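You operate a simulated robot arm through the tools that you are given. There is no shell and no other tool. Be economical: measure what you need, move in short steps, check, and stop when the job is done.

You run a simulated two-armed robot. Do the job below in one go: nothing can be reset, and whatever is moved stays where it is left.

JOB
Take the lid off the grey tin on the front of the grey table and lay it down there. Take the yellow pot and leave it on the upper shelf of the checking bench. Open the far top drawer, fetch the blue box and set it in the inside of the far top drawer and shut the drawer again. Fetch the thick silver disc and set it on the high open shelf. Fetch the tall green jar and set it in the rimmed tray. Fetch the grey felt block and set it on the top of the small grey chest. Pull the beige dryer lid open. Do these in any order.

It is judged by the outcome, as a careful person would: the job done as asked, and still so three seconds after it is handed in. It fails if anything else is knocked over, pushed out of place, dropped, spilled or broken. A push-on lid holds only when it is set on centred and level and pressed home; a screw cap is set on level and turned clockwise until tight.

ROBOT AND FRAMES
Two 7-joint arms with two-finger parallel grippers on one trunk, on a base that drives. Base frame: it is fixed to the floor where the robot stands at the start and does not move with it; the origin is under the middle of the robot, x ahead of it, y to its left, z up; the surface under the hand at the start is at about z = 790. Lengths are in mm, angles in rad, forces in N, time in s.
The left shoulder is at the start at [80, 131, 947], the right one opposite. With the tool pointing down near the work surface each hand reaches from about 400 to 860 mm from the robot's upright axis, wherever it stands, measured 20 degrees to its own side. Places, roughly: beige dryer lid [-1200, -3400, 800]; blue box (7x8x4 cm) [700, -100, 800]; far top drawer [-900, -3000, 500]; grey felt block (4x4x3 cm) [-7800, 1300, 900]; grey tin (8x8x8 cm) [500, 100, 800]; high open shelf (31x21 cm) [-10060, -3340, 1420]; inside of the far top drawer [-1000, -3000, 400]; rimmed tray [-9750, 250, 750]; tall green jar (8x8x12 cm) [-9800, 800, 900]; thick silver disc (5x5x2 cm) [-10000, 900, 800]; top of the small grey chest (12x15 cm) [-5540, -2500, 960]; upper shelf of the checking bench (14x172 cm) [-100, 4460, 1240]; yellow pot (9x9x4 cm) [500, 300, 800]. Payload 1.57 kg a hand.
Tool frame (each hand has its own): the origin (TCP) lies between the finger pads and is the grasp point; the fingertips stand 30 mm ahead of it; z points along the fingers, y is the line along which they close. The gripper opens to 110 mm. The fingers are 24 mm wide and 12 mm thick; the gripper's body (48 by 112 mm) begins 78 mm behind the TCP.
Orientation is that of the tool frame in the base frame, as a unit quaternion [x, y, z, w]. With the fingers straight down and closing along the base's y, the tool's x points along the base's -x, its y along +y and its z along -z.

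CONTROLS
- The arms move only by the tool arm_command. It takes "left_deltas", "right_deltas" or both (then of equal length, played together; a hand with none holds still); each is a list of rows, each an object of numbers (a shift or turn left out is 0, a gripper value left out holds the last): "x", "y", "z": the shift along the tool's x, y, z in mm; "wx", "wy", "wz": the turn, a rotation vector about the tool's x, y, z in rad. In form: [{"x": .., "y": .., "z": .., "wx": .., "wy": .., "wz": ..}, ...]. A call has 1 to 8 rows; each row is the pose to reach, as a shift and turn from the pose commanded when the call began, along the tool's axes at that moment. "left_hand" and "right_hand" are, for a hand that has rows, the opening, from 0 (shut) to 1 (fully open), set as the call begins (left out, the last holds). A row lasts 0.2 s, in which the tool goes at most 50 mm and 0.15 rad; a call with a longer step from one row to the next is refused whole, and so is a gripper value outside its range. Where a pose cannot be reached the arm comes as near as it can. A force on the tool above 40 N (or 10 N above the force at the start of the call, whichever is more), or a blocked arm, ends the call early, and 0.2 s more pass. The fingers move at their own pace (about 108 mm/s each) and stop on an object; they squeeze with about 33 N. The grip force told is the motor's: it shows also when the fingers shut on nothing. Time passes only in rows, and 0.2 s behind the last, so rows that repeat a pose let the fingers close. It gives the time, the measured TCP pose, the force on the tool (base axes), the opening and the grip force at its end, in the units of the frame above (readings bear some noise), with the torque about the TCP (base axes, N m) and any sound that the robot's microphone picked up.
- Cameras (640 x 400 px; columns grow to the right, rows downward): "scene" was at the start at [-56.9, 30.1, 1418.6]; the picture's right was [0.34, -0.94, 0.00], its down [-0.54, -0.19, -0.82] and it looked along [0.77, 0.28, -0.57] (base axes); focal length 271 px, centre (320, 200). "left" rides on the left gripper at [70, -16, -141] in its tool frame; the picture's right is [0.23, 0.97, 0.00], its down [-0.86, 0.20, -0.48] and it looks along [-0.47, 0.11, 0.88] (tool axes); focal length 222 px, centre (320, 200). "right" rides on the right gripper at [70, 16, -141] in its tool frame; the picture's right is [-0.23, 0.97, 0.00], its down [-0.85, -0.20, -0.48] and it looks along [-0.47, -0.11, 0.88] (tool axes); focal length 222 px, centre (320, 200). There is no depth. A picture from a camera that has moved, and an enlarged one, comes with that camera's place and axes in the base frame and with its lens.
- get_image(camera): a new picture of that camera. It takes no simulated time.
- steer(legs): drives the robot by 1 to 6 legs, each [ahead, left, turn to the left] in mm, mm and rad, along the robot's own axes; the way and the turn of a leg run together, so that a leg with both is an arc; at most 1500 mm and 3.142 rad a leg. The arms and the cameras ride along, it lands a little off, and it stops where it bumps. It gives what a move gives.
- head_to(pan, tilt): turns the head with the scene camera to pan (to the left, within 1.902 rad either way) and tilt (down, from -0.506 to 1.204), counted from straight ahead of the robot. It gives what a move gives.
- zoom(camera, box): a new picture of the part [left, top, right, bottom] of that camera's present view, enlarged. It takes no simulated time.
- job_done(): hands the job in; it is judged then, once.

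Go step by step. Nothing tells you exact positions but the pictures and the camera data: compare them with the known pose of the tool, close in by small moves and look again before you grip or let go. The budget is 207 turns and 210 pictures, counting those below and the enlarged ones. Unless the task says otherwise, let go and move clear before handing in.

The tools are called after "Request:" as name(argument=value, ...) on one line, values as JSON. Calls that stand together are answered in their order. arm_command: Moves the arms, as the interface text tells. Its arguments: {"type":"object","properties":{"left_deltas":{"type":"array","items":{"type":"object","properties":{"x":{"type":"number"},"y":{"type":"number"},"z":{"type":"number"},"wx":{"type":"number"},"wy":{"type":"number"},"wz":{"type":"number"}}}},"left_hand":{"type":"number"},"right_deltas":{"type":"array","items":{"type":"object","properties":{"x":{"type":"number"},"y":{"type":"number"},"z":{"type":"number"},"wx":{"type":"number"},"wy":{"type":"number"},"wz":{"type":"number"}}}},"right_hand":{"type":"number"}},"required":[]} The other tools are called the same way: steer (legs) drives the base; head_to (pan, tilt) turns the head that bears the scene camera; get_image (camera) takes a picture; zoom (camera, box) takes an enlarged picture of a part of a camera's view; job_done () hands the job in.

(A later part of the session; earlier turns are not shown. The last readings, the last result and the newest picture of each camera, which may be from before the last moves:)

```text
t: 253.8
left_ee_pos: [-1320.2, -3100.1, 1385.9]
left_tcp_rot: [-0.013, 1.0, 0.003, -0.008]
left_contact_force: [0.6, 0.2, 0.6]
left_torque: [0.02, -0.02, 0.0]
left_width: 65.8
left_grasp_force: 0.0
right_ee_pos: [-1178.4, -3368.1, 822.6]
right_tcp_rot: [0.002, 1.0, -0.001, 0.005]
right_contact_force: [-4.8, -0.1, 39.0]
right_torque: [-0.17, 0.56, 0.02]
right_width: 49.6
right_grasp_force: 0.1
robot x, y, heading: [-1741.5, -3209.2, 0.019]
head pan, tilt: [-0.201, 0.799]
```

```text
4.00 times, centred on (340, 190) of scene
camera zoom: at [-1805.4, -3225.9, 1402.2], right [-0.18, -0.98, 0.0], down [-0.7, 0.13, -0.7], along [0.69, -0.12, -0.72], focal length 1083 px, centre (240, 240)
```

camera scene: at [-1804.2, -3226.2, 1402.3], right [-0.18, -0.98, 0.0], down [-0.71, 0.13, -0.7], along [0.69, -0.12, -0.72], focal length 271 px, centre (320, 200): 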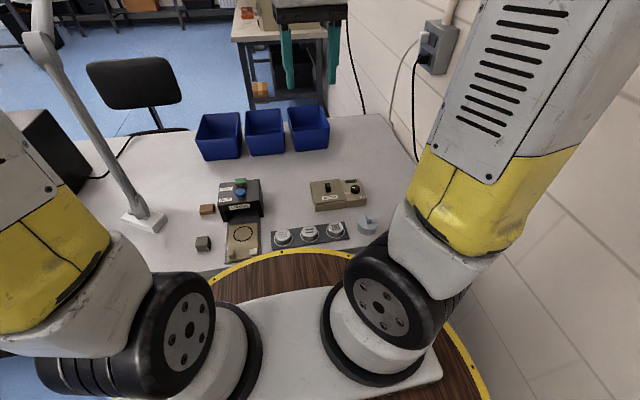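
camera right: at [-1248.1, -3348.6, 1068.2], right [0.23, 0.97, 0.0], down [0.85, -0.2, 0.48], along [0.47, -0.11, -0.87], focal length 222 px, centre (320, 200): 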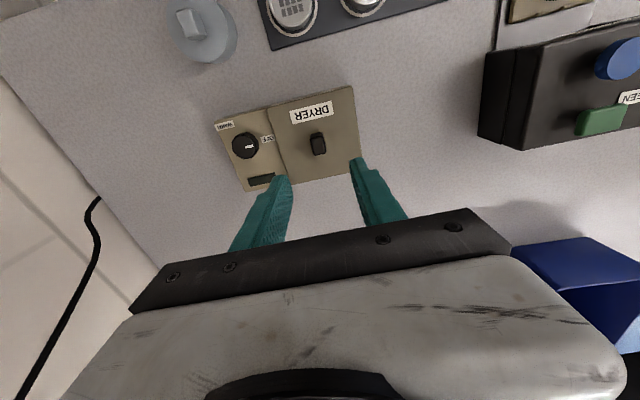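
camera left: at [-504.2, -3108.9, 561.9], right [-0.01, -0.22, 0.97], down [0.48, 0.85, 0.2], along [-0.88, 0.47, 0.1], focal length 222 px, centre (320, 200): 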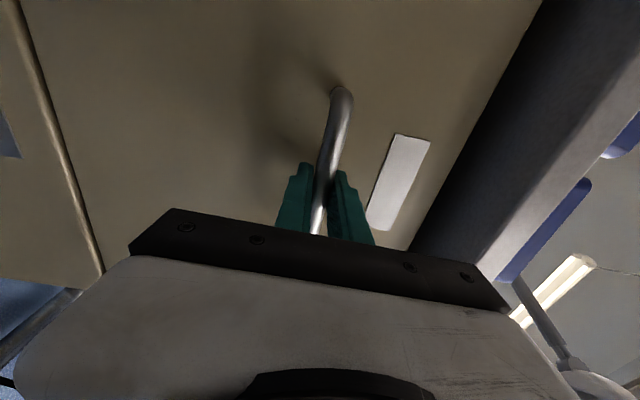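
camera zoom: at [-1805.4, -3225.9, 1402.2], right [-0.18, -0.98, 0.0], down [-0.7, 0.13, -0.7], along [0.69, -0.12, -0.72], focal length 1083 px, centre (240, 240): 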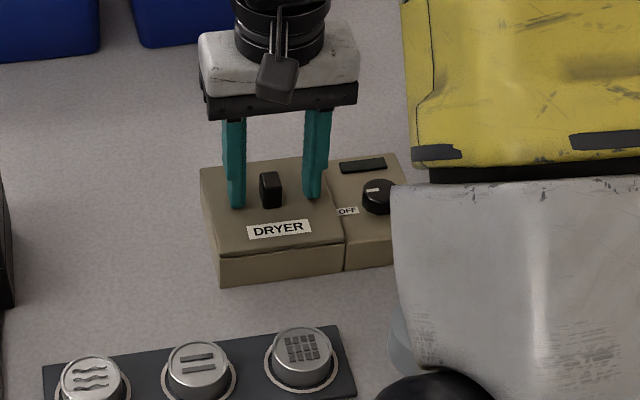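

Tips touch the lid top (z≈792). I lift slightly, grip the tab, and try lifting gently.

Request:
arm_command(right_deltas=[{"z": -6}, {"z": -6}])

Request:
arm_command(right_deltas=[{"z": 0}, {"z": 0}, {"z": 0}], right_hand=0)

Request:
arm_command(right_deltas=[{"z": -3}, {"z": -6}, {"z": -10}])

Request:
zoom(camera="scene", box=[280, 140, 400, 240])

```text
t: 254.4
left_ee_pos: [-1316.9, -3101.0, 1386.2]
left_tcp_rot: [-0.013, 1.0, 0.003, -0.007]
left_contact_force: [-0.4, 0.1, -0.7]
left_torque: [0.03, 0.02, 0.01]
left_width: 66.0
left_grasp_force: 0.0
right_ee_pos: [-1179.0, -3369.2, 825.6]
right_tcp_rot: [0.001, 1.0, 0.0, 0.002]
right_contact_force: [0.1, -0.5, -0.2]
right_torque: [-0.02, 0.03, 0.04]
right_width: 49.4
right_grasp_force: 0.1
robot x, y, heading: [-1739.6, -3207.7, 0.024]
head pan, tilt: [-0.201, 0.799]
```

```text
t: 255.2
left_ee_pos: [-1318.2, -3098.4, 1386.5]
left_tcp_rot: [-0.014, 1.0, 0.002, -0.008]
left_contact_force: [-0.3, 0.3, -0.3]
left_torque: [0.03, 0.02, -0.02]
left_width: 66.4
left_grasp_force: 0.1
right_ee_pos: [-1177.9, -3364.2, 825.1]
right_tcp_rot: [0.0, 1.0, 0.001, 0.003]
right_contact_force: [-1.0, 30.0, -10.8]
right_torque: [0.31, -0.52, -0.38]
right_width: 15.9
right_grasp_force: 31.0
robot x, y, heading: [-1744.5, -3209.1, 0.022]
head pan, tilt: [-0.201, 0.799]
```

```text
t: 255.7
left_ee_pos: [-1317.3, -3098.7, 1386.0]
left_tcp_rot: [-0.013, 1.0, 0.003, -0.008]
left_contact_force: [0.2, 0.5, 0.5]
left_torque: [-0.03, 0.0, 0.0]
left_width: 66.2
left_grasp_force: 0.0
right_ee_pos: [-1179.0, -3364.6, 827.4]
right_tcp_rot: [0.0, 1.0, 0.002, 0.003]
right_contact_force: [1.6, 3.9, -4.0]
right_torque: [-0.31, -0.55, -0.36]
right_width: 16.0
right_grasp_force: 30.7
robot x, y, heading: [-1748.0, -3213.2, 0.023]
head pan, tilt: [-0.201, 0.799]
stopped in row 2 (right hand): the force on the tool passed its limit at 59 N (the readings are from after the stop); the commanded pose is now the measured one
```

```text
4.00 times, centred on (340, 190) of scene
camera zoom: at [-1804.0, -3225.8, 1402.3], right [-0.18, -0.98, 0.0], down [-0.71, 0.13, -0.7], along [0.69, -0.12, -0.72], focal length 1083 px, centre (240, 240)
```

zoom: 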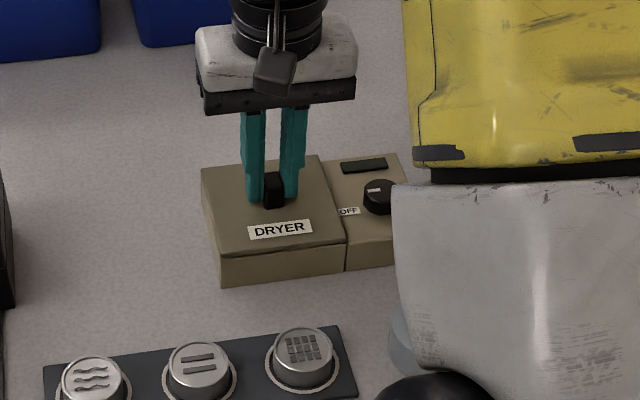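

Lifting is resisted strongly, so the lid likely slides. I try pulling the tab toward me (-x).

Request:
arm_command(right_deltas=[{"x": 4}, {"x": 8}, {"x": 12}])

Request:
zoom(camera="scene", box=[280, 140, 400, 240])

```text
t: 256.5
left_ee_pos: [-1316.2, -3098.9, 1385.9]
left_tcp_rot: [-0.014, 1.0, 0.003, -0.009]
left_contact_force: [0.2, -0.6, 0.7]
left_torque: [-0.01, -0.01, 0.02]
left_width: 65.9
left_grasp_force: 0.1
right_ee_pos: [-1188.8, -3365.2, 829.0]
right_tcp_rot: [-0.001, 1.0, 0.002, 0.006]
right_contact_force: [25.5, 4.7, 5.9]
right_torque: [-0.47, -0.53, -0.18]
right_width: 16.0
right_grasp_force: 32.0
robot x, y, heading: [-1743.8, -3211.7, 0.021]
head pan, tilt: [-0.201, 0.799]
```

```text
4.00 times, centred on (340, 190) of scene
camera zoom: at [-1803.2, -3225.8, 1402.3], right [-0.18, -0.98, 0.0], down [-0.71, 0.13, -0.7], along [0.69, -0.12, -0.72], focal length 1083 px, centre (240, 240)
```

zoom: 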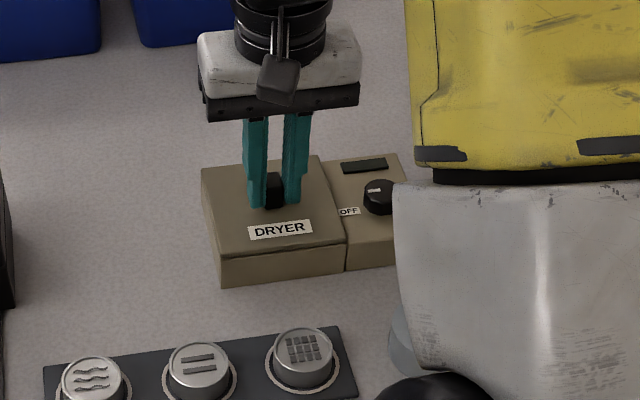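

The tab slipped without moving, so it isn't sliding that way. I try a slow lift in 1 mm steps.

Request:
arm_command(right_deltas=[{"z": -1}, {"z": -2}, {"z": -3}, {"z": -4}, {"z": -5}, {"z": -6}, {"z": -7}, {"z": -8}])

Request:
zoom(camera="scene", box=[280, 140, 400, 240])

```text
t: 258.3
left_ee_pos: [-1315.8, -3100.3, 1386.4]
left_tcp_rot: [-0.013, 1.0, 0.002, -0.009]
left_contact_force: [-0.1, -0.6, 0.2]
left_torque: [0.0, 0.0, -0.05]
left_width: 66.1
left_grasp_force: 0.0
right_ee_pos: [-1194.2, -3363.7, 834.9]
right_tcp_rot: [-0.002, 1.0, 0.002, -0.001]
right_contact_force: [0.6, 10.8, -26.5]
right_torque: [-0.01, 0.18, -0.03]
right_width: 15.7
right_grasp_force: 31.5
robot x, y, heading: [-1741.9, -3208.8, 0.025]
head pan, tilt: [-0.201, 0.799]
```

```text
4.00 times, centred on (340, 190) of scene
camera zoom: at [-1803.6, -3225.8, 1402.3], right [-0.18, -0.98, 0.0], down [-0.71, 0.13, -0.7], along [0.69, -0.12, -0.72], focal length 1083 px, centre (240, 240)
```

zoom: 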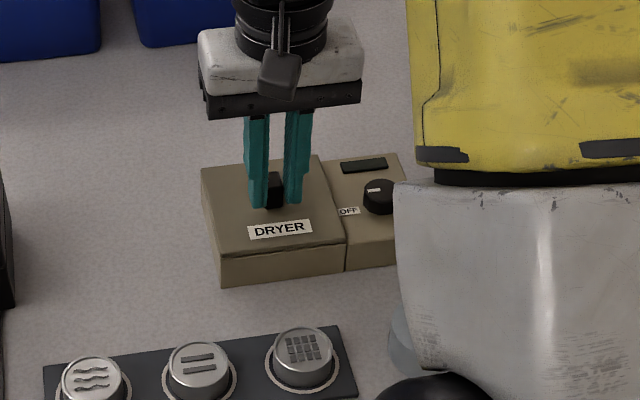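

Request:
arm_command(right_deltas=[{"y": 3, "z": 2}, {"y": 6, "z": 4}, {"y": 10, "z": 4}, {"y": 14, "z": 4}])

Request:
zoom(camera="scene", box=[280, 140, 400, 240])

```text
t: 259.3
left_ee_pos: [-1319.0, -3100.1, 1387.1]
left_tcp_rot: [-0.014, 1.0, 0.003, -0.008]
left_contact_force: [0.0, -0.2, -0.1]
left_torque: [-0.02, 0.02, -0.01]
left_width: 66.2
left_grasp_force: 0.0
right_ee_pos: [-1191.4, -3349.9, 830.5]
right_tcp_rot: [-0.001, 1.0, 0.002, 0.003]
right_contact_force: [-13.9, 0.9, 21.7]
right_torque: [-0.34, 0.24, -0.05]
right_width: 15.8
right_grasp_force: 32.2
robot x, y, heading: [-1745.8, -3207.3, 0.02]
head pan, tilt: [-0.201, 0.799]
```

```text
4.00 times, centred on (340, 190) of scene
camera zoom: at [-1805.3, -3225.9, 1402.2], right [-0.18, -0.98, 0.0], down [-0.7, 0.13, -0.7], along [0.69, -0.12, -0.72], focal length 1083 px, centre (240, 240)
```

zoom: 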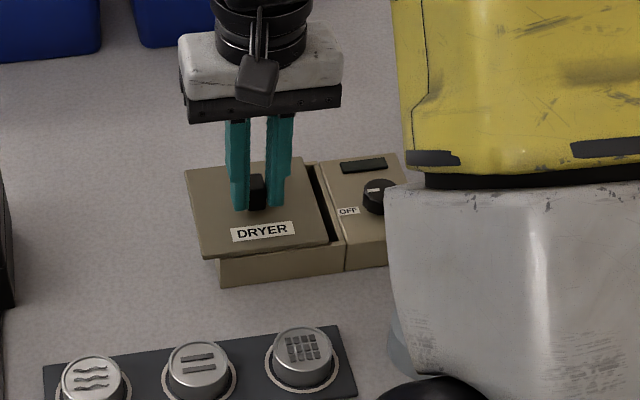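

The lid slides to +y. I keep pulling until it stops.

Request:
arm_command(right_deltas=[{"y": 8, "z": -2}, {"y": 16, "z": -2}, {"y": 24, "z": -2}, {"y": 32, "z": -2}, {"y": 40, "z": -2}, {"y": 48, "z": -2}])

Request:
zoom(camera="scene", box=[240, 140, 400, 240])

```text
t: 260.7
left_ee_pos: [-1316.7, -3099.9, 1385.1]
left_tcp_rot: [-0.014, 1.0, 0.003, -0.009]
left_contact_force: [-0.3, 0.1, 0.3]
left_torque: [0.01, -0.02, 0.0]
left_width: 66.0
left_grasp_force: 0.0
right_ee_pos: [-1191.7, -3303.2, 833.0]
right_tcp_rot: [-0.001, 1.0, 0.003, 0.002]
right_contact_force: [3.2, 0.8, -23.1]
right_torque: [-0.19, 0.17, -0.11]
right_width: 16.0
right_grasp_force: 32.0
robot x, y, heading: [-1743.5, -3212.9, 0.022]
head pan, tilt: [-0.201, 0.799]
```

```text
4.00 times, centred on (320, 190) of scene
camera zoom: at [-1803.4, -3226.1, 1402.3], right [-0.18, -0.98, 0.0], down [-0.71, 0.13, -0.7], along [0.69, -0.12, -0.72], focal length 1083 px, centre (320, 240)
```

zoom: 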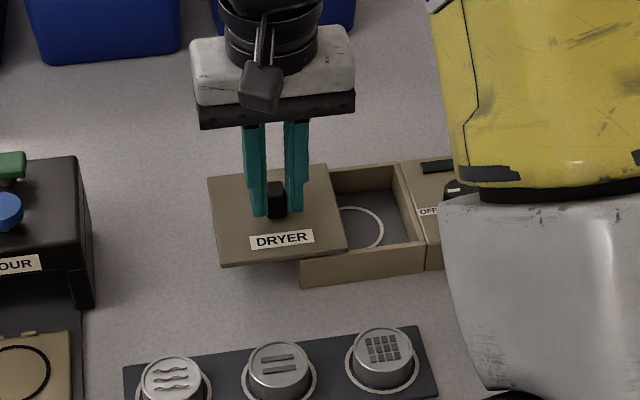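

Request:
arm_command(right_deltas=[{"y": 5, "z": 1}, {"y": 10, "z": 1}, {"y": 15, "z": 1}, {"y": 20, "z": 1}, {"y": 25, "z": 1}, {"y": 30, "z": 1}])

Request:
zoom(camera="scene", box=[240, 140, 400, 240])

```text
t: 262.1
left_ee_pos: [-1317.9, -3100.1, 1384.9]
left_tcp_rot: [-0.014, 1.0, 0.002, -0.008]
left_contact_force: [0.3, -0.1, 0.3]
left_torque: [0.01, 0.0, 0.01]
left_width: 66.3
left_grasp_force: 0.2
right_ee_pos: [-1190.6, -3273.6, 832.2]
right_tcp_rot: [0.0, 1.0, 0.002, 0.002]
right_contact_force: [3.6, -0.1, -8.0]
right_torque: [-0.12, 0.34, -0.1]
right_width: 15.8
right_grasp_force: 31.2
robot x, y, heading: [-1746.9, -3207.5, 0.017]
head pan, tilt: [-0.201, 0.799]
```

```text
4.00 times, centred on (320, 190) of scene
camera zoom: at [-1803.7, -3226.0, 1402.3], right [-0.18, -0.98, 0.0], down [-0.71, 0.13, -0.7], along [0.69, -0.12, -0.72], focal length 1083 px, centre (320, 240)
```

zoom: 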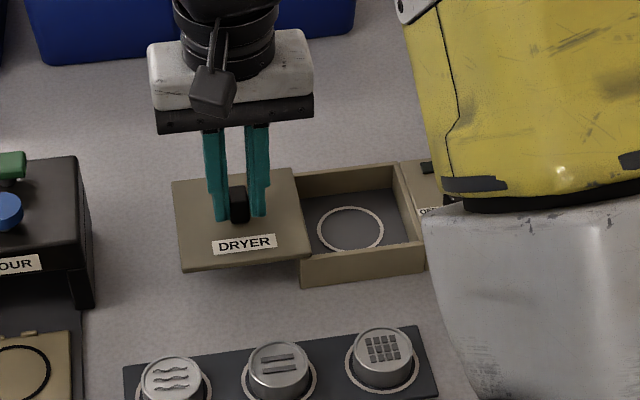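

The lid is open. I release it and rise.

Request:
arm_command(right_deltas=[{"z": 0}, {"z": 0}], right_hand=0.4)

Request:
arm_command(right_deltas=[{"z": -40}, {"z": -90}, {"z": -140}, {"z": -190}, {"z": -240}, {"x": 20, "z": -285}, {"x": 50, "z": -320}, {"x": 90, "z": -350}])

Request:
zoom(camera="scene", box=[240, 140, 400, 240])

```text
t: 262.7
left_ee_pos: [-1318.0, -3100.5, 1386.4]
left_tcp_rot: [-0.013, 1.0, 0.003, -0.008]
left_contact_force: [0.0, 1.1, -0.1]
left_torque: [0.0, -0.02, 0.0]
left_width: 65.9
left_grasp_force: 0.0
right_ee_pos: [-1192.0, -3272.9, 835.2]
right_tcp_rot: [0.0, 1.0, 0.001, 0.003]
right_contact_force: [-0.3, 0.1, 0.1]
right_torque: [-0.02, 0.02, 0.01]
right_width: 44.1
right_grasp_force: 0.0
robot x, y, heading: [-1742.4, -3210.0, 0.026]
head pan, tilt: [-0.201, 0.799]
```

```text
t: 264.5
left_ee_pos: [-1317.8, -3098.9, 1385.3]
left_tcp_rot: [-0.014, 1.0, 0.002, -0.009]
left_contact_force: [0.8, 0.0, 0.4]
left_torque: [-0.04, 0.06, 0.0]
left_width: 66.0
left_grasp_force: 0.0
right_ee_pos: [-1283.2, -3275.3, 1182.5]
right_tcp_rot: [-0.002, 1.0, 0.002, 0.002]
right_contact_force: [0.0, 0.3, -1.0]
right_torque: [-0.02, 0.02, -0.01]
right_width: 44.3
right_grasp_force: 0.0
robot x, y, heading: [-1745.8, -3209.4, 0.018]
head pan, tilt: [-0.201, 0.799]
```

```text
4.00 times, centred on (320, 190) of scene
camera zoom: at [-1803.7, -3225.9, 1402.3], right [-0.18, -0.98, 0.0], down [-0.71, 0.13, -0.7], along [0.69, -0.12, -0.72], focal length 1083 px, centre (320, 240)
```

zoom: 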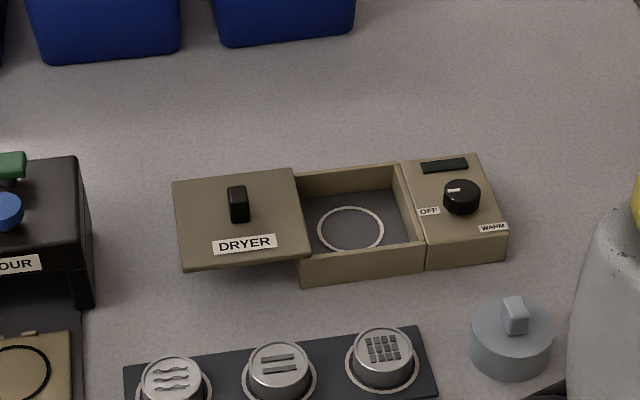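

The dryer is open. Now on to the far side: out of the aisle and along the clear corridor at y≈300 toward -x.

Request:
steer(legs=[[0, 0, 1.55], [1450, 25, 0], [1450, 0, 0], [600, 0, 0], [0, 0, 1.571]])

Request:
head_to(pan=0, tilt=0.25)

Request:
get_image(camera="scene")

```text
t: 278.9
left_ee_pos: [-1967.5, -648.2, 1384.4]
left_tcp_rot: [0.726, -0.688, 0.005, 0.008]
left_contact_force: [-0.1, 0.1, 0.1]
left_torque: [-0.05, 0.0, 0.02]
left_width: 65.8
left_grasp_force: 0.1
right_ee_pos: [-1792.9, -608.6, 1182.1]
right_tcp_rot: [0.718, -0.696, -0.002, 0.0]
right_contact_force: [0.2, -0.1, 0.0]
right_torque: [-0.03, -0.02, 0.03]
right_width: 44.1
right_grasp_force: 0.1
robot x, y, heading: [-1848.0, -1070.8, 1.619]
head pan, tilt: [-0.201, 0.799]
stopped in leg 3: the robot was blocked; the commanded pose is now the measured one
```

```text
t: 279.9
left_ee_pos: [-1967.4, -647.9, 1384.0]
left_tcp_rot: [0.726, -0.687, 0.004, 0.009]
left_contact_force: [-0.2, 0.4, 0.2]
left_torque: [-0.01, -0.02, -0.01]
left_width: 66.2
left_grasp_force: 0.0
right_ee_pos: [-1792.3, -608.8, 1182.1]
right_tcp_rot: [0.718, -0.697, -0.002, 0.001]
right_contact_force: [-0.2, -0.3, 0.0]
right_torque: [0.0, -0.01, 0.02]
right_width: 44.0
right_grasp_force: 0.1
robot x, y, heading: [-1847.4, -1071.0, 1.622]
head pan, tilt: [0.0, 0.25]
```

```text
83 pictures are left
camera scene: at [-1844.6, -1117.7, 1451.3], right [1.0, 0.05, 0.0], down [0.01, -0.25, -0.97], along [-0.05, 0.97, -0.25], focal length 271 px, centre (320, 200)
```

scene: 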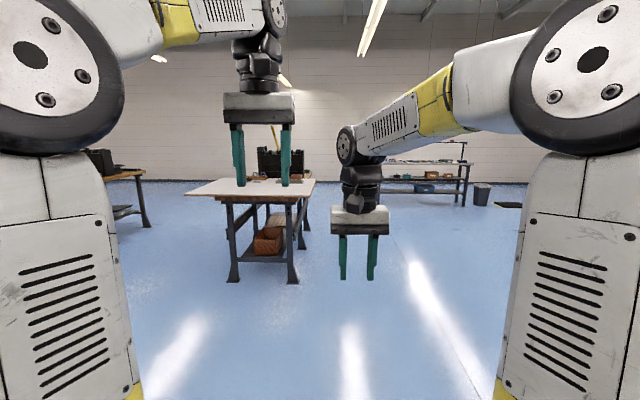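

I drifted left and brushed the chair. I shift right, correct heading, and continue.

Request:
steer(legs=[[-30, -100, -0.05], [1400, 0, 0], [0, 0, 1.571]])

Request:
head_to(pan=0.6, tilt=0.5)

Request:
get_image(camera="scene")

```text
t: 291.5
left_ee_pos: [-2163.2, 193.3, 1384.9]
left_tcp_rot: [1.0, 0.008, 0.01, 0.004]
left_contact_force: [-0.9, -0.3, 1.0]
left_torque: [0.02, 0.0, -0.02]
left_width: 65.8
left_grasp_force: 0.0
right_ee_pos: [-2194.7, 369.1, 1181.3]
right_tcp_rot: [1.0, -0.005, -0.002, 0.002]
right_contact_force: [-0.5, 0.6, 0.1]
right_torque: [0.0, -0.03, 0.03]
right_width: 44.1
right_grasp_force: 0.0
robot x, y, heading: [-1734.1, 299.2, -3.134]
head pan, tilt: [0.0, 0.25]
```

```text
t: 292.5
left_ee_pos: [-2163.4, 193.3, 1384.7]
left_tcp_rot: [1.0, 0.009, 0.009, 0.003]
left_contact_force: [1.1, -0.1, 0.2]
left_torque: [-0.02, 0.02, 0.02]
left_width: 65.7
left_grasp_force: 0.0
right_ee_pos: [-2194.7, 368.9, 1181.0]
right_tcp_rot: [1.0, -0.004, -0.002, 0.002]
right_contact_force: [0.4, -0.3, 0.3]
right_torque: [0.01, -0.01, -0.01]
right_width: 44.3
right_grasp_force: 0.0
robot x, y, heading: [-1731.2, 298.0, -3.13]
head pan, tilt: [0.6, 0.499]
```

```text
82 pictures are left
camera scene: at [-1670.0, 248.0, 1428.3], right [-0.57, 0.82, 0.0], down [0.39, 0.27, -0.88], along [-0.72, -0.5, -0.48], focal length 271 px, centre (320, 200)
```

scene: 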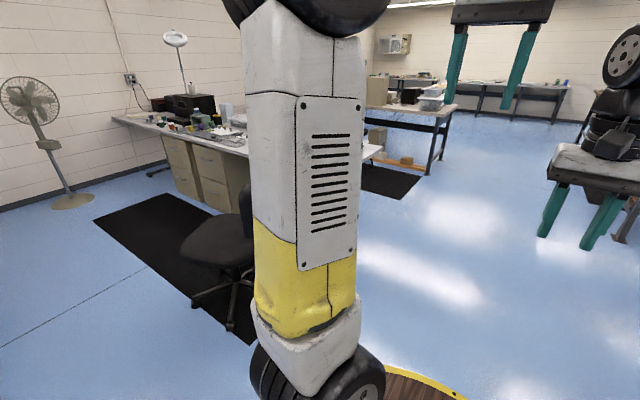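

Request:
steer(legs=[[0, 0, -0.012], [1450, 0, 0], [1450, 0, 0], [1450, 0, 0]])

Request:
head_to(pan=-0.1, tilt=0.3)

Request:
get_image(camera="scene")

```text
t: 313.6
left_ee_pos: [-6509.4, 319.1, 1384.7]
left_tcp_rot: [1.0, -0.024, 0.009, 0.003]
left_contact_force: [0.2, -0.2, -0.6]
left_torque: [-0.01, -0.02, 0.01]
left_width: 65.9
left_grasp_force: 0.1
right_ee_pos: [-6530.6, 497.1, 1181.2]
right_tcp_rot: [0.999, -0.035, -0.002, 0.001]
right_contact_force: [0.2, -0.1, -1.1]
right_torque: [-0.01, -0.01, 0.0]
right_width: 44.2
right_grasp_force: 0.1
robot x, y, heading: [-6076.6, 397.3, 3.087]
head pan, tilt: [0.6, 0.499]
```

```text
t: 314.7
left_ee_pos: [-6510.9, 319.8, 1383.5]
left_tcp_rot: [1.0, -0.024, 0.009, 0.004]
left_contact_force: [0.1, 0.1, -0.6]
left_torque: [-0.01, 0.0, 0.02]
left_width: 65.7
left_grasp_force: 0.0
right_ee_pos: [-6529.5, 495.7, 1182.6]
right_tcp_rot: [0.999, -0.036, -0.002, 0.002]
right_contact_force: [0.2, 0.0, 0.2]
right_torque: [0.0, -0.01, -0.01]
right_width: 44.3
right_grasp_force: 0.1
robot x, y, heading: [-6075.8, 396.6, 3.088]
head pan, tilt: [-0.099, 0.3]
```

```text
81 pictures are left
camera scene: at [-6029.3, 403.6, 1446.6], right [0.15, 0.99, 0.0], down [0.29, -0.04, -0.96], along [-0.94, 0.14, -0.3], focal length 271 px, centre (320, 200)
```

scene: 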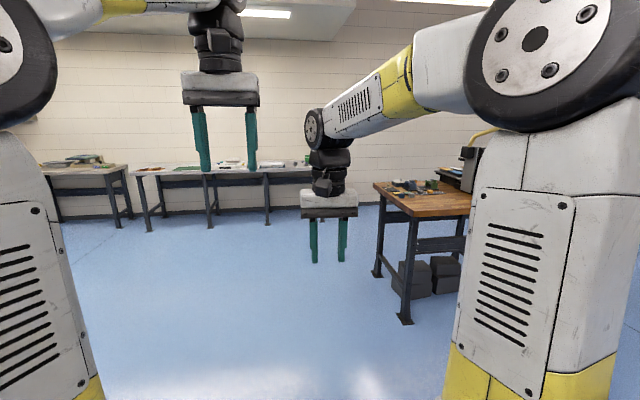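

The wooden bench with the felt block is at right, its front edge near y≈1230. I drive to face it.

Request:
steer(legs=[[0, 0, 0.05], [1450, 0, 0], [145, 0, 0], [0, 0, -1.567], [200, 0, 0]])

Request:
head_to(pan=0.1, tilt=0.6)

Request:
get_image(camera="scene")

```text
t: 328.4
left_ee_pos: [-7778.0, 1029.8, 1385.2]
left_tcp_rot: [-0.703, 0.712, -0.005, -0.009]
left_contact_force: [-0.9, 0.4, -0.1]
left_torque: [0.02, 0.0, -0.01]
left_width: 65.9
left_grasp_force: 0.0
right_ee_pos: [-7601.2, 1057.8, 1181.4]
right_tcp_rot: [-0.693, 0.721, 0.003, 0.0]
right_contact_force: [-0.3, -0.1, 0.1]
right_torque: [0.01, 0.02, -0.01]
right_width: 44.0
right_grasp_force: 0.1
robot x, y, heading: [-7688.7, 598.3, 1.552]
head pan, tilt: [-0.099, 0.3]
```

```text
t: 329.2
left_ee_pos: [-7778.1, 1027.8, 1384.7]
left_tcp_rot: [-0.701, 0.713, -0.004, -0.009]
left_contact_force: [-0.4, 0.2, -0.1]
left_torque: [0.01, 0.0, -0.01]
left_width: 65.9
left_grasp_force: 0.2
right_ee_pos: [-7601.0, 1056.2, 1182.0]
right_tcp_rot: [-0.694, 0.72, 0.003, 0.002]
right_contact_force: [0.5, -0.1, 0.1]
right_torque: [0.01, -0.03, 0.01]
right_width: 44.1
right_grasp_force: 0.1
robot x, y, heading: [-7681.3, 598.2, 1.552]
head pan, tilt: [0.099, 0.6]
```

```text
80 pictures are left
camera scene: at [-7695.7, 547.3, 1419.2], right [1.0, 0.08, 0.0], down [0.04, -0.56, -0.83], along [-0.07, 0.82, -0.56], focal length 271 px, centre (320, 200)
```

scene: 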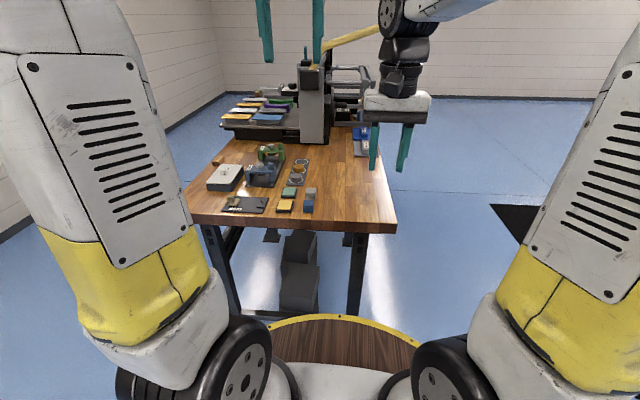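

Request:
zoom(camera="scene", box=[190, 130, 350, 230])

```text
4.00 times, centred on (270, 180) of scene
camera zoom: at [-7695.7, 547.3, 1419.2], right [1.0, 0.08, 0.0], down [0.04, -0.56, -0.83], along [-0.07, 0.82, -0.56], focal length 1083 px, centre (520, 280)
```

zoom: 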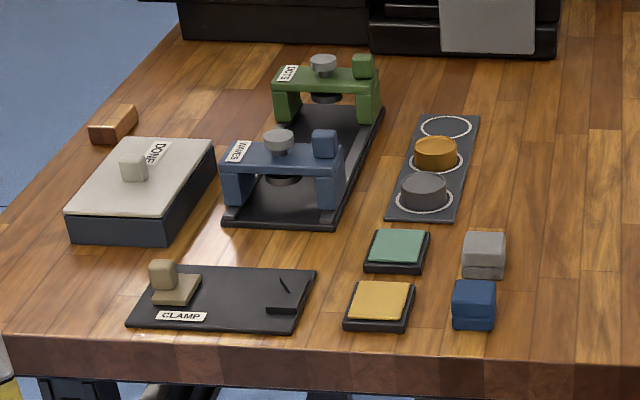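

The grey felt block is near (-7795,1360). I drive in and bring the left hand over it.

Request:
steer(legs=[[285, 0, 0.018]])

Request:
arm_command(left_deltas=[{"z": 45}, {"z": 90}, {"z": 135}, {"z": 180}, {"z": 225}, {"z": 270}, {"z": 315}, {"z": 340}], left_hand=0.55)

Request:
get_image(camera="left")

Request:
get_image(camera="scene")

```text
t: 331.2
left_ee_pos: [-7782.4, 1309.6, 1384.7]
left_tcp_rot: [0.709, -0.705, 0.005, 0.008]
left_contact_force: [0.7, 0.7, 0.7]
left_torque: [-0.02, -0.04, 0.03]
left_width: 66.2
left_grasp_force: 0.0
right_ee_pos: [-7607.1, 1338.9, 1181.7]
right_tcp_rot: [-0.7, 0.714, 0.003, 0.0]
right_contact_force: [1.0, 0.3, -0.4]
right_torque: [0.01, 0.02, -0.03]
right_width: 44.1
right_grasp_force: 0.1
robot x, y, heading: [-7685.6, 881.7, 1.57]
head pan, tilt: [0.099, 0.6]
```

```text
t: 333.0
left_ee_pos: [-7784.9, 1301.0, 1043.7]
left_tcp_rot: [0.709, -0.706, 0.004, 0.009]
left_contact_force: [0.3, 0.3, -0.4]
left_torque: [-0.02, 0.03, 0.0]
left_width: 60.6
left_grasp_force: 0.1
right_ee_pos: [-7607.2, 1339.6, 1181.6]
right_tcp_rot: [-0.7, 0.714, 0.001, 0.001]
right_contact_force: [0.2, 0.2, 1.4]
right_torque: [0.03, -0.03, -0.02]
right_width: 43.9
right_grasp_force: 0.0
robot x, y, heading: [-7681.7, 880.5, 1.573]
head pan, tilt: [0.099, 0.6]
```

```text
78 pictures are left
camera left: at [-7765.6, 1233.8, 1185.4], right [-0.97, -0.23, 0.01], down [-0.2, 0.86, 0.46], along [-0.12, 0.45, -0.89], focal length 222 px, centre (320, 200)
```

left: 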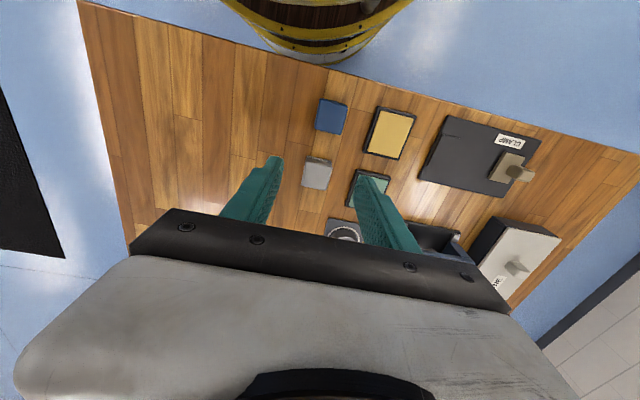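

```text
77 pictures are left
camera scene: at [-7692.0, 828.6, 1419.1], right [1.0, 0.1, 0.0], down [0.06, -0.56, -0.83], along [-0.08, 0.82, -0.56], focal length 271 px, centre (320, 200)
```

scene: 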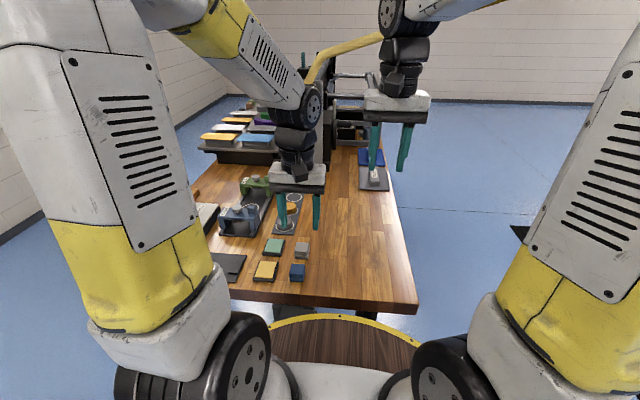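

Request:
arm_command(left_deltas=[{"x": -20, "y": 3, "z": 30}, {"x": -32, "y": 4, "z": 60}, {"x": -32, "y": 4, "z": 83}, {"x": -32, "y": 4, "z": 83}])

Request:
get_image(camera="left")

Request:
zoom(camera="scene", box=[240, 160, 360, 300])

```text
t: 334.0
left_ee_pos: [-7790.7, 1332.0, 960.8]
left_tcp_rot: [0.709, -0.705, 0.003, 0.009]
left_contact_force: [1.1, -0.9, -0.4]
left_torque: [0.0, -0.01, -0.02]
left_width: 60.5
left_grasp_force: 0.1
right_ee_pos: [-7606.9, 1338.8, 1181.9]
right_tcp_rot: [-0.7, 0.714, 0.001, 0.001]
right_contact_force: [-0.9, 0.3, 1.0]
right_torque: [-0.01, 0.01, 0.01]
right_width: 44.1
right_grasp_force: 0.1
robot x, y, heading: [-7683.6, 879.7, 1.572]
head pan, tilt: [0.099, 0.6]
```

```text
76 pictures are left
camera left: at [-7770.8, 1265.1, 1102.7], right [-0.97, -0.23, 0.01], down [-0.2, 0.86, 0.46], along [-0.12, 0.45, -0.89], focal length 222 px, centre (320, 200)
```

left: 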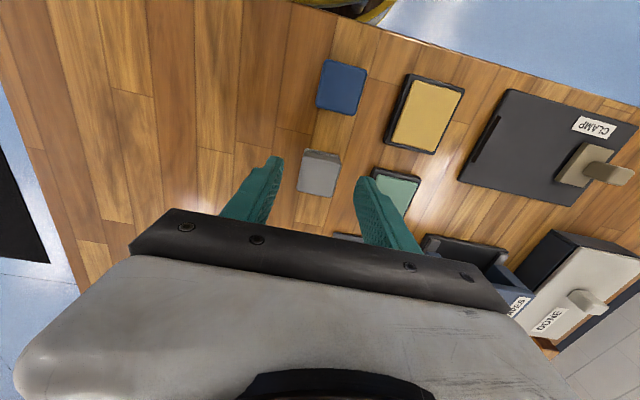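

```text
2.86 times, centred on (300, 230) of scene
camera zoom: at [-7692.0, 828.8, 1419.1], right [1.0, 0.1, 0.0], down [0.06, -0.56, -0.82], along [-0.08, 0.82, -0.57], focal length 774 px, centre (377, 114)
```

zoom: 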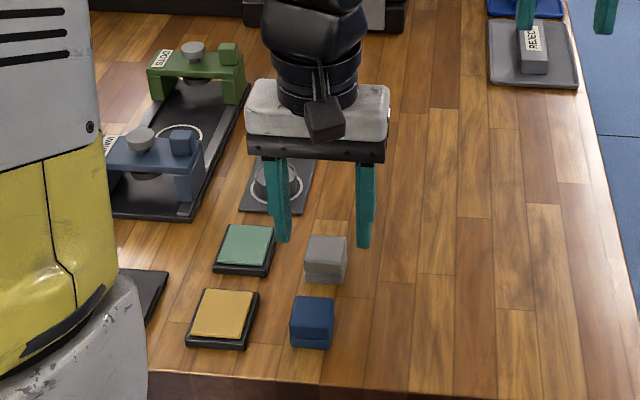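

Request:
arm_command(left_deltas=[{"x": -5, "z": 12}, {"x": -5, "z": 24}, {"x": -5, "z": 34}, {"x": -5, "z": 42}, {"x": -5, "z": 42}])

Request:
zoom(camera="scene", box=[260, 180, 360, 290])

```text
t: 335.2
left_ee_pos: [-7791.0, 1337.8, 919.2]
left_tcp_rot: [0.709, -0.705, 0.005, 0.009]
left_contact_force: [-0.2, 0.8, -0.1]
left_torque: [-0.04, -0.02, -0.01]
left_width: 60.5
left_grasp_force: 0.0
right_ee_pos: [-7606.8, 1338.6, 1182.8]
right_tcp_rot: [-0.7, 0.714, 0.001, 0.001]
right_contact_force: [0.3, 0.4, -0.1]
right_torque: [-0.03, 0.01, 0.01]
right_width: 44.1
right_grasp_force: 0.0
robot x, y, heading: [-7685.9, 884.2, 1.571]
head pan, tilt: [0.099, 0.6]
```

```text
3.64 times, centred on (310, 235) of scene
camera zoom: at [-7692.0, 828.8, 1419.1], right [1.0, 0.1, 0.0], down [0.06, -0.56, -0.82], along [-0.08, 0.82, -0.57], focal length 984 px, centre (356, 73)
```

zoom: 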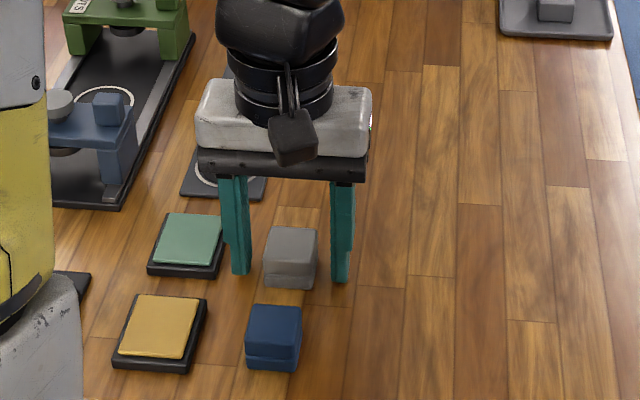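

Request:
arm_command(left_deltas=[{"z": 5}, {"z": 9}, {"z": 9}])

Request:
arm_command(left_deltas=[{"z": 0}, {"z": 0}, {"z": 0}], left_hand=0)

Request:
arm_command(left_deltas=[{"z": -10}, {"z": -40}, {"z": -85}, {"z": -130}, {"z": -175}, {"z": -220}, {"z": -265}, {"z": -310}])

Request:
get_image(camera="left")

```text
t: 335.7
left_ee_pos: [-7790.0, 1337.1, 915.0]
left_tcp_rot: [0.709, -0.705, 0.003, 0.007]
left_contact_force: [-1.1, -8.5, 18.1]
left_torque: [-0.01, -0.58, -0.16]
left_width: 59.4
left_grasp_force: 0.0
right_ee_pos: [-7607.3, 1337.9, 1181.6]
right_tcp_rot: [-0.7, 0.714, 0.002, 0.0]
right_contact_force: [0.1, 0.2, -0.5]
right_torque: [0.0, 0.01, 0.0]
right_width: 44.0
right_grasp_force: 0.1
robot x, y, heading: [-7683.0, 877.4, 1.573]
head pan, tilt: [0.099, 0.6]
stopped in row 2 (left hand): the force on the tool passed its limit at 55 N (the readings are from after the stop); the commanded pose is now the measured one
```

```text
t: 336.5
left_ee_pos: [-7789.3, 1338.7, 916.2]
left_tcp_rot: [0.708, -0.706, 0.003, 0.006]
left_contact_force: [11.6, 0.0, 17.1]
left_torque: [0.18, -0.76, -0.09]
left_width: 35.2
left_grasp_force: 33.2
right_ee_pos: [-7605.4, 1339.7, 1182.6]
right_tcp_rot: [-0.7, 0.714, 0.002, 0.0]
right_contact_force: [-0.4, 0.9, -0.5]
right_torque: [0.02, -0.01, -0.02]
right_width: 44.0
right_grasp_force: 0.1
robot x, y, heading: [-7684.3, 880.9, 1.571]
head pan, tilt: [0.099, 0.6]
```

```text
t: 338.3
left_ee_pos: [-7787.9, 1342.0, 1224.6]
left_tcp_rot: [0.708, -0.706, 0.004, 0.008]
left_contact_force: [-0.6, -0.4, 0.3]
left_torque: [-0.01, 0.04, -0.01]
left_width: 34.8
left_grasp_force: 32.8
right_ee_pos: [-7606.9, 1339.5, 1181.7]
right_tcp_rot: [-0.7, 0.714, 0.002, 0.0]
right_contact_force: [0.7, -0.7, 0.4]
right_torque: [-0.01, -0.01, -0.02]
right_width: 44.2
right_grasp_force: 0.1
robot x, y, heading: [-7682.0, 878.1, 1.569]
head pan, tilt: [0.099, 0.6]
```

```text
73 pictures are left
camera left: at [-7770.2, 1275.9, 1366.0], right [-0.97, -0.23, 0.01], down [-0.2, 0.86, 0.47], along [-0.12, 0.45, -0.88], focal length 222 px, centre (320, 200)
```

left: 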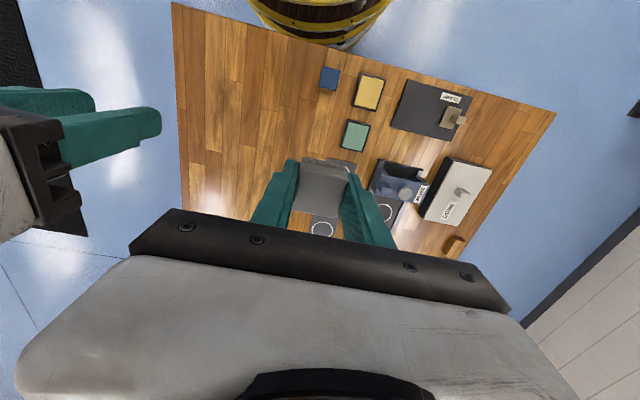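

The felt block is held in the left hand. Next to the far table with the jar, disc and tray.

Request:
steer(legs=[[-400, 0, 0], [0, 0, 1.571], [1250, 0, 0]])

Request:
head_to(pan=0, tilt=0.4)

Request:
get_image(camera="scene")

```text
t: 350.5
left_ee_pos: [-9378.1, 343.4, 1222.5]
left_tcp_rot: [1.0, 0.011, 0.008, 0.003]
left_contact_force: [0.0, 0.6, -0.7]
left_torque: [0.05, -0.01, -0.01]
left_width: 35.0
left_grasp_force: 33.3
right_ee_pos: [-9377.3, 524.9, 1182.4]
right_tcp_rot: [1.0, -0.002, -0.003, 0.001]
right_contact_force: [0.1, -0.2, 0.0]
right_torque: [0.01, 0.0, -0.02]
right_width: 43.9
right_grasp_force: 0.0
robot x, y, heading: [-8918.4, 457.8, -3.121]
head pan, tilt: [0.099, 0.6]
```

```text
t: 351.2
left_ee_pos: [-9379.8, 343.2, 1222.2]
left_tcp_rot: [1.0, 0.01, 0.008, 0.003]
left_contact_force: [0.0, 0.5, -0.9]
left_torque: [0.0, 0.02, -0.04]
left_width: 35.0
left_grasp_force: 32.8
right_ee_pos: [-9378.5, 525.0, 1182.0]
right_tcp_rot: [1.0, -0.001, -0.002, 0.001]
right_contact_force: [0.1, 0.2, 0.1]
right_torque: [0.0, 0.02, -0.01]
right_width: 43.9
right_grasp_force: 0.2
robot x, y, heading: [-8916.9, 456.7, -3.126]
head pan, tilt: [0.0, 0.4]
```

```text
72 pictures are left
camera scene: at [-8869.7, 457.0, 1437.3], right [-0.02, 1.0, 0.0], down [0.39, 0.01, -0.92], along [-0.92, -0.01, -0.39], focal length 271 px, centre (320, 200)
```

scene: 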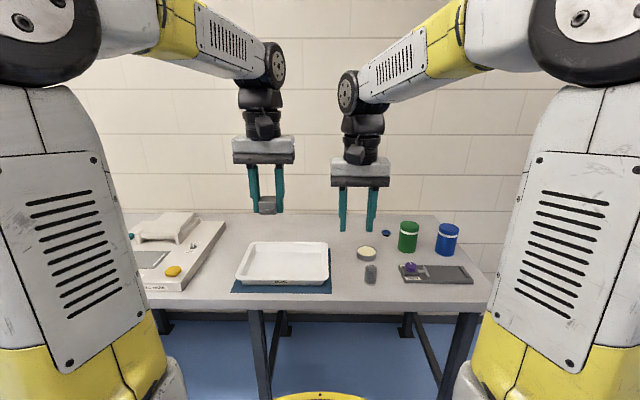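

Request:
zoom(camera="scene", box=[320, 200, 500, 310])

```text
3.56 times, centred on (410, 255) of scene
camera zoom: at [-8869.7, 457.0, 1437.3], right [-0.02, 1.0, 0.0], down [0.39, 0.01, -0.92], along [-0.92, -0.01, -0.39], focal length 963 px, centre (0, 4)
```

zoom: 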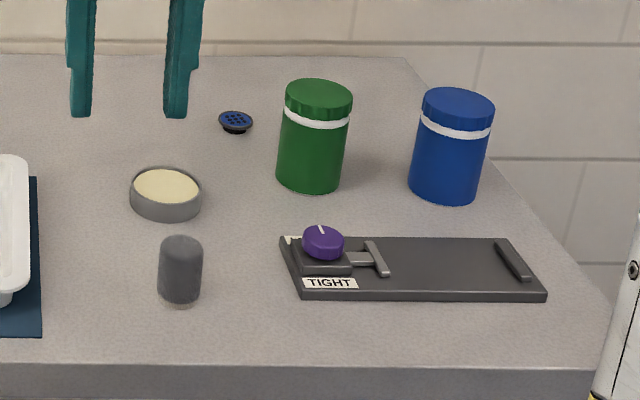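

The green jar is at about (-9905,838), and the disc is probably hidden behind it. I drive to (-9255,690).

Request:
steer(legs=[[0, -233, -0.016], [335, 0, 0]])

Request:
head_to(pan=-0.2, tilt=0.6)

Request:
get_image(camera="scene")

Request:
get_image(camera="right")

```text
t: 354.8
left_ee_pos: [-9718.7, 584.1, 1224.0]
left_tcp_rot: [1.0, -0.002, 0.007, 0.002]
left_contact_force: [0.5, 0.0, -0.1]
left_torque: [-0.03, 0.0, -0.01]
left_width: 35.0
left_grasp_force: 33.2
right_ee_pos: [-9713.3, 766.4, 1180.4]
right_tcp_rot: [1.0, -0.014, -0.002, 0.001]
right_contact_force: [0.1, -0.3, 0.1]
right_torque: [-0.01, 0.03, 0.02]
right_width: 44.0
right_grasp_force: 0.1
robot x, y, heading: [-9256.4, 689.3, 3.131]
head pan, tilt: [0.0, 0.4]
```

```text
t: 355.5
left_ee_pos: [-9719.0, 584.8, 1223.7]
left_tcp_rot: [1.0, -0.003, 0.009, 0.003]
left_contact_force: [-0.1, 0.4, -0.8]
left_torque: [0.0, 0.02, 0.01]
left_width: 34.9
left_grasp_force: 33.2
right_ee_pos: [-9713.0, 765.7, 1182.4]
right_tcp_rot: [1.0, -0.013, -0.002, 0.001]
right_contact_force: [0.6, 0.0, -0.4]
right_torque: [0.02, 0.0, -0.02]
right_width: 44.0
right_grasp_force: 0.0
robot x, y, heading: [-9253.9, 685.6, 3.134]
head pan, tilt: [-0.201, 0.6]
```

```text
70 pictures are left
camera scene: at [-9200.8, 703.1, 1419.2], right [0.21, 0.98, 0.0], down [0.55, -0.12, -0.83], along [-0.81, 0.17, -0.56], focal length 271 px, centre (320, 200)
```

scene: 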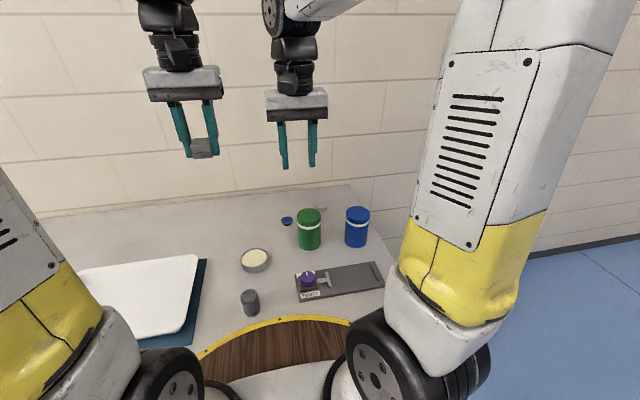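

```text
69 pictures are left
camera right: at [-9642.6, 746.7, 1323.4], right [-0.25, -0.97, 0.0], down [-0.85, 0.23, 0.48], along [-0.47, 0.12, -0.88], focal length 222 px, centre (320, 200)
```

right: 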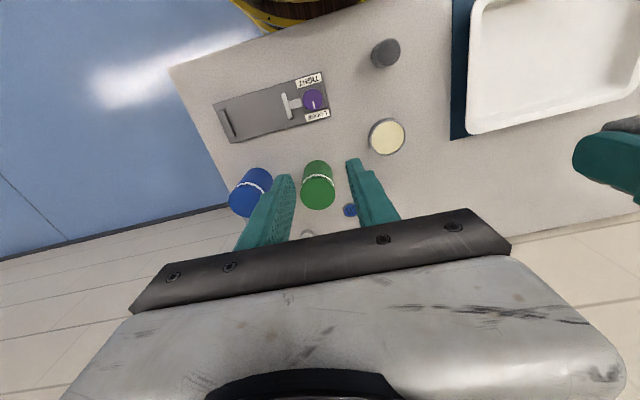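

Request:
arm_command(right_deltas=[{"x": -30, "y": -8, "z": 20}, {"x": -60, "y": -16, "z": 45}, {"x": -90, "y": -25, "z": 75}, {"x": -120, "y": -34, "z": 105}, {"x": -140, "y": -42, "z": 140}, {"x": -140, "y": -42, "z": 150}], right_hand=1)

Request:
get_image(camera="right")

Request:
zoom(camera="scene", box=[220, 120, 400, 270])

```text
t: 356.9
left_ee_pos: [-9718.9, 583.5, 1223.7]
left_tcp_rot: [1.0, -0.003, 0.007, 0.002]
left_contact_force: [-0.9, 0.2, -0.4]
left_torque: [0.01, 0.03, 0.0]
left_width: 34.8
left_grasp_force: 32.7
right_ee_pos: [-9852.2, 813.4, 1030.4]
right_tcp_rot: [1.0, -0.015, -0.002, 0.001]
right_contact_force: [-0.1, 0.1, -0.1]
right_torque: [0.01, 0.03, -0.02]
right_width: 110.1
right_grasp_force: 0.0
robot x, y, heading: [-9257.3, 684.4, 3.132]
head pan, tilt: [-0.201, 0.6]
```

```text
68 pictures are left
camera right: at [-9781.8, 792.9, 1172.3], right [-0.26, -0.97, 0.0], down [-0.85, 0.23, 0.48], along [-0.47, 0.12, -0.88], focal length 222 px, centre (320, 200)
```

right: 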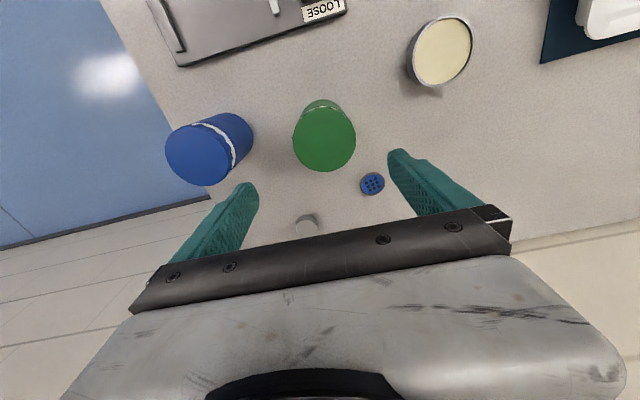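

```text
2.67 times, centred on (310, 195) of scene
camera zoom: at [-9200.8, 703.1, 1419.1], right [0.21, 0.98, 0.0], down [0.55, -0.12, -0.82], along [-0.81, 0.17, -0.57], focal length 722 px, centre (347, 213)
```

zoom: 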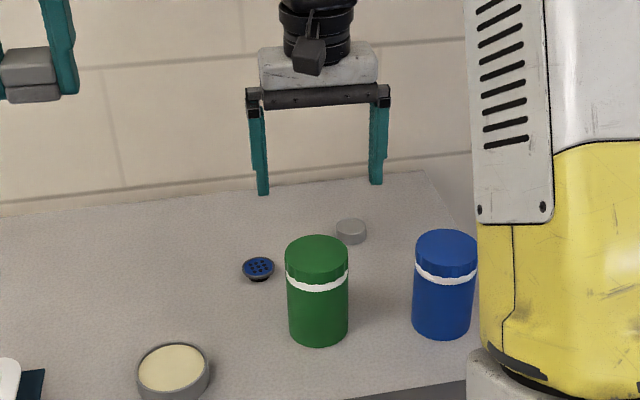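

Jar centre ≈ (-9844,802), top z≈915; the silver disc is behind it near (-10021,881). I lower around the jar.

Request:
arm_command(right_deltas=[{"x": 8, "y": 11, "z": 20}, {"x": 8, "y": 11, "z": 60}, {"x": 8, "y": 11, "z": 90}, {"x": 8, "y": 11, "z": 90}])

Request:
get_image(camera="right")

Request:
zoom(camera="scene", box=[240, 130, 400, 270])

```text
t: 357.9
left_ee_pos: [-9718.1, 582.9, 1223.2]
left_tcp_rot: [1.0, -0.003, 0.008, 0.003]
left_contact_force: [-0.5, 0.4, 0.1]
left_torque: [0.02, 0.0, -0.01]
left_width: 35.0
left_grasp_force: 33.0
right_ee_pos: [-9844.8, 798.2, 942.5]
right_tcp_rot: [1.0, -0.015, -0.002, 0.001]
right_contact_force: [0.4, 1.1, 0.1]
right_torque: [0.01, -0.02, -0.02]
right_width: 109.8
right_grasp_force: 0.2
robot x, y, heading: [-9253.4, 683.7, 3.134]
head pan, tilt: [-0.201, 0.6]
```

```text
66 pictures are left
camera right: at [-9774.6, 779.6, 1083.8], right [-0.26, -0.97, 0.0], down [-0.85, 0.23, 0.48], along [-0.47, 0.12, -0.88], focal length 222 px, centre (320, 200)
```

right: 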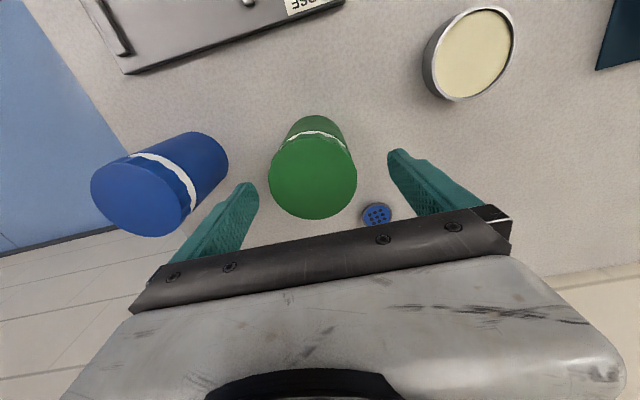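

```text
2.86 times, centred on (320, 200) of scene
camera zoom: at [-9200.9, 703.1, 1419.1], right [0.21, 0.98, 0.0], down [0.55, -0.12, -0.82], along [-0.81, 0.17, -0.57], focal length 774 px, centre (320, 200)
```

zoom: 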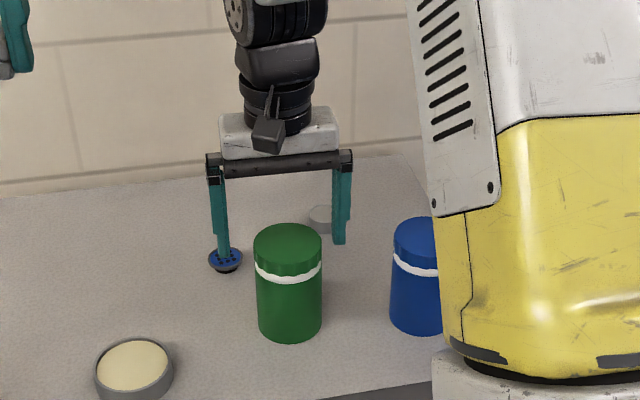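

Request:
arm_command(right_deltas=[{"x": -2, "y": -6, "z": 10}, {"x": -2, "y": -6, "z": 40}, {"x": -2, "y": -6, "z": 70}, {"x": -2, "y": -6, "z": 88}, {"x": -2, "y": -6, "z": 88}])

Request:
zoom(camera="scene", box=[240, 130, 400, 270])

```text
t: 359.1
left_ee_pos: [-9718.1, 584.3, 1224.7]
left_tcp_rot: [1.0, -0.003, 0.008, 0.003]
left_contact_force: [0.7, -0.2, 0.1]
left_torque: [0.02, 0.02, -0.01]
left_width: 35.1
left_grasp_force: 33.0
right_ee_pos: [-9846.4, 806.5, 855.3]
right_tcp_rot: [1.0, -0.014, -0.002, 0.002]
right_contact_force: [0.0, 0.6, 0.1]
right_torque: [-0.03, 0.0, -0.04]
right_width: 109.8
right_grasp_force: 0.0
robot x, y, heading: [-9253.0, 684.0, 3.128]
head pan, tilt: [-0.201, 0.6]
```

```text
2.86 times, centred on (320, 200) of scene
camera zoom: at [-9200.8, 703.1, 1419.1], right [0.21, 0.98, 0.0], down [0.55, -0.12, -0.82], along [-0.81, 0.17, -0.57], focal length 774 px, centre (320, 200)
```

zoom: 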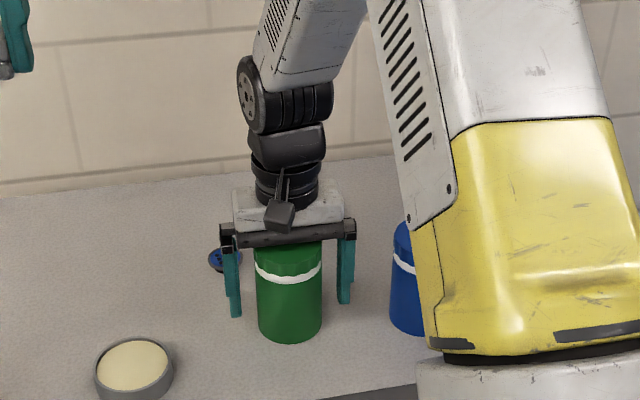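

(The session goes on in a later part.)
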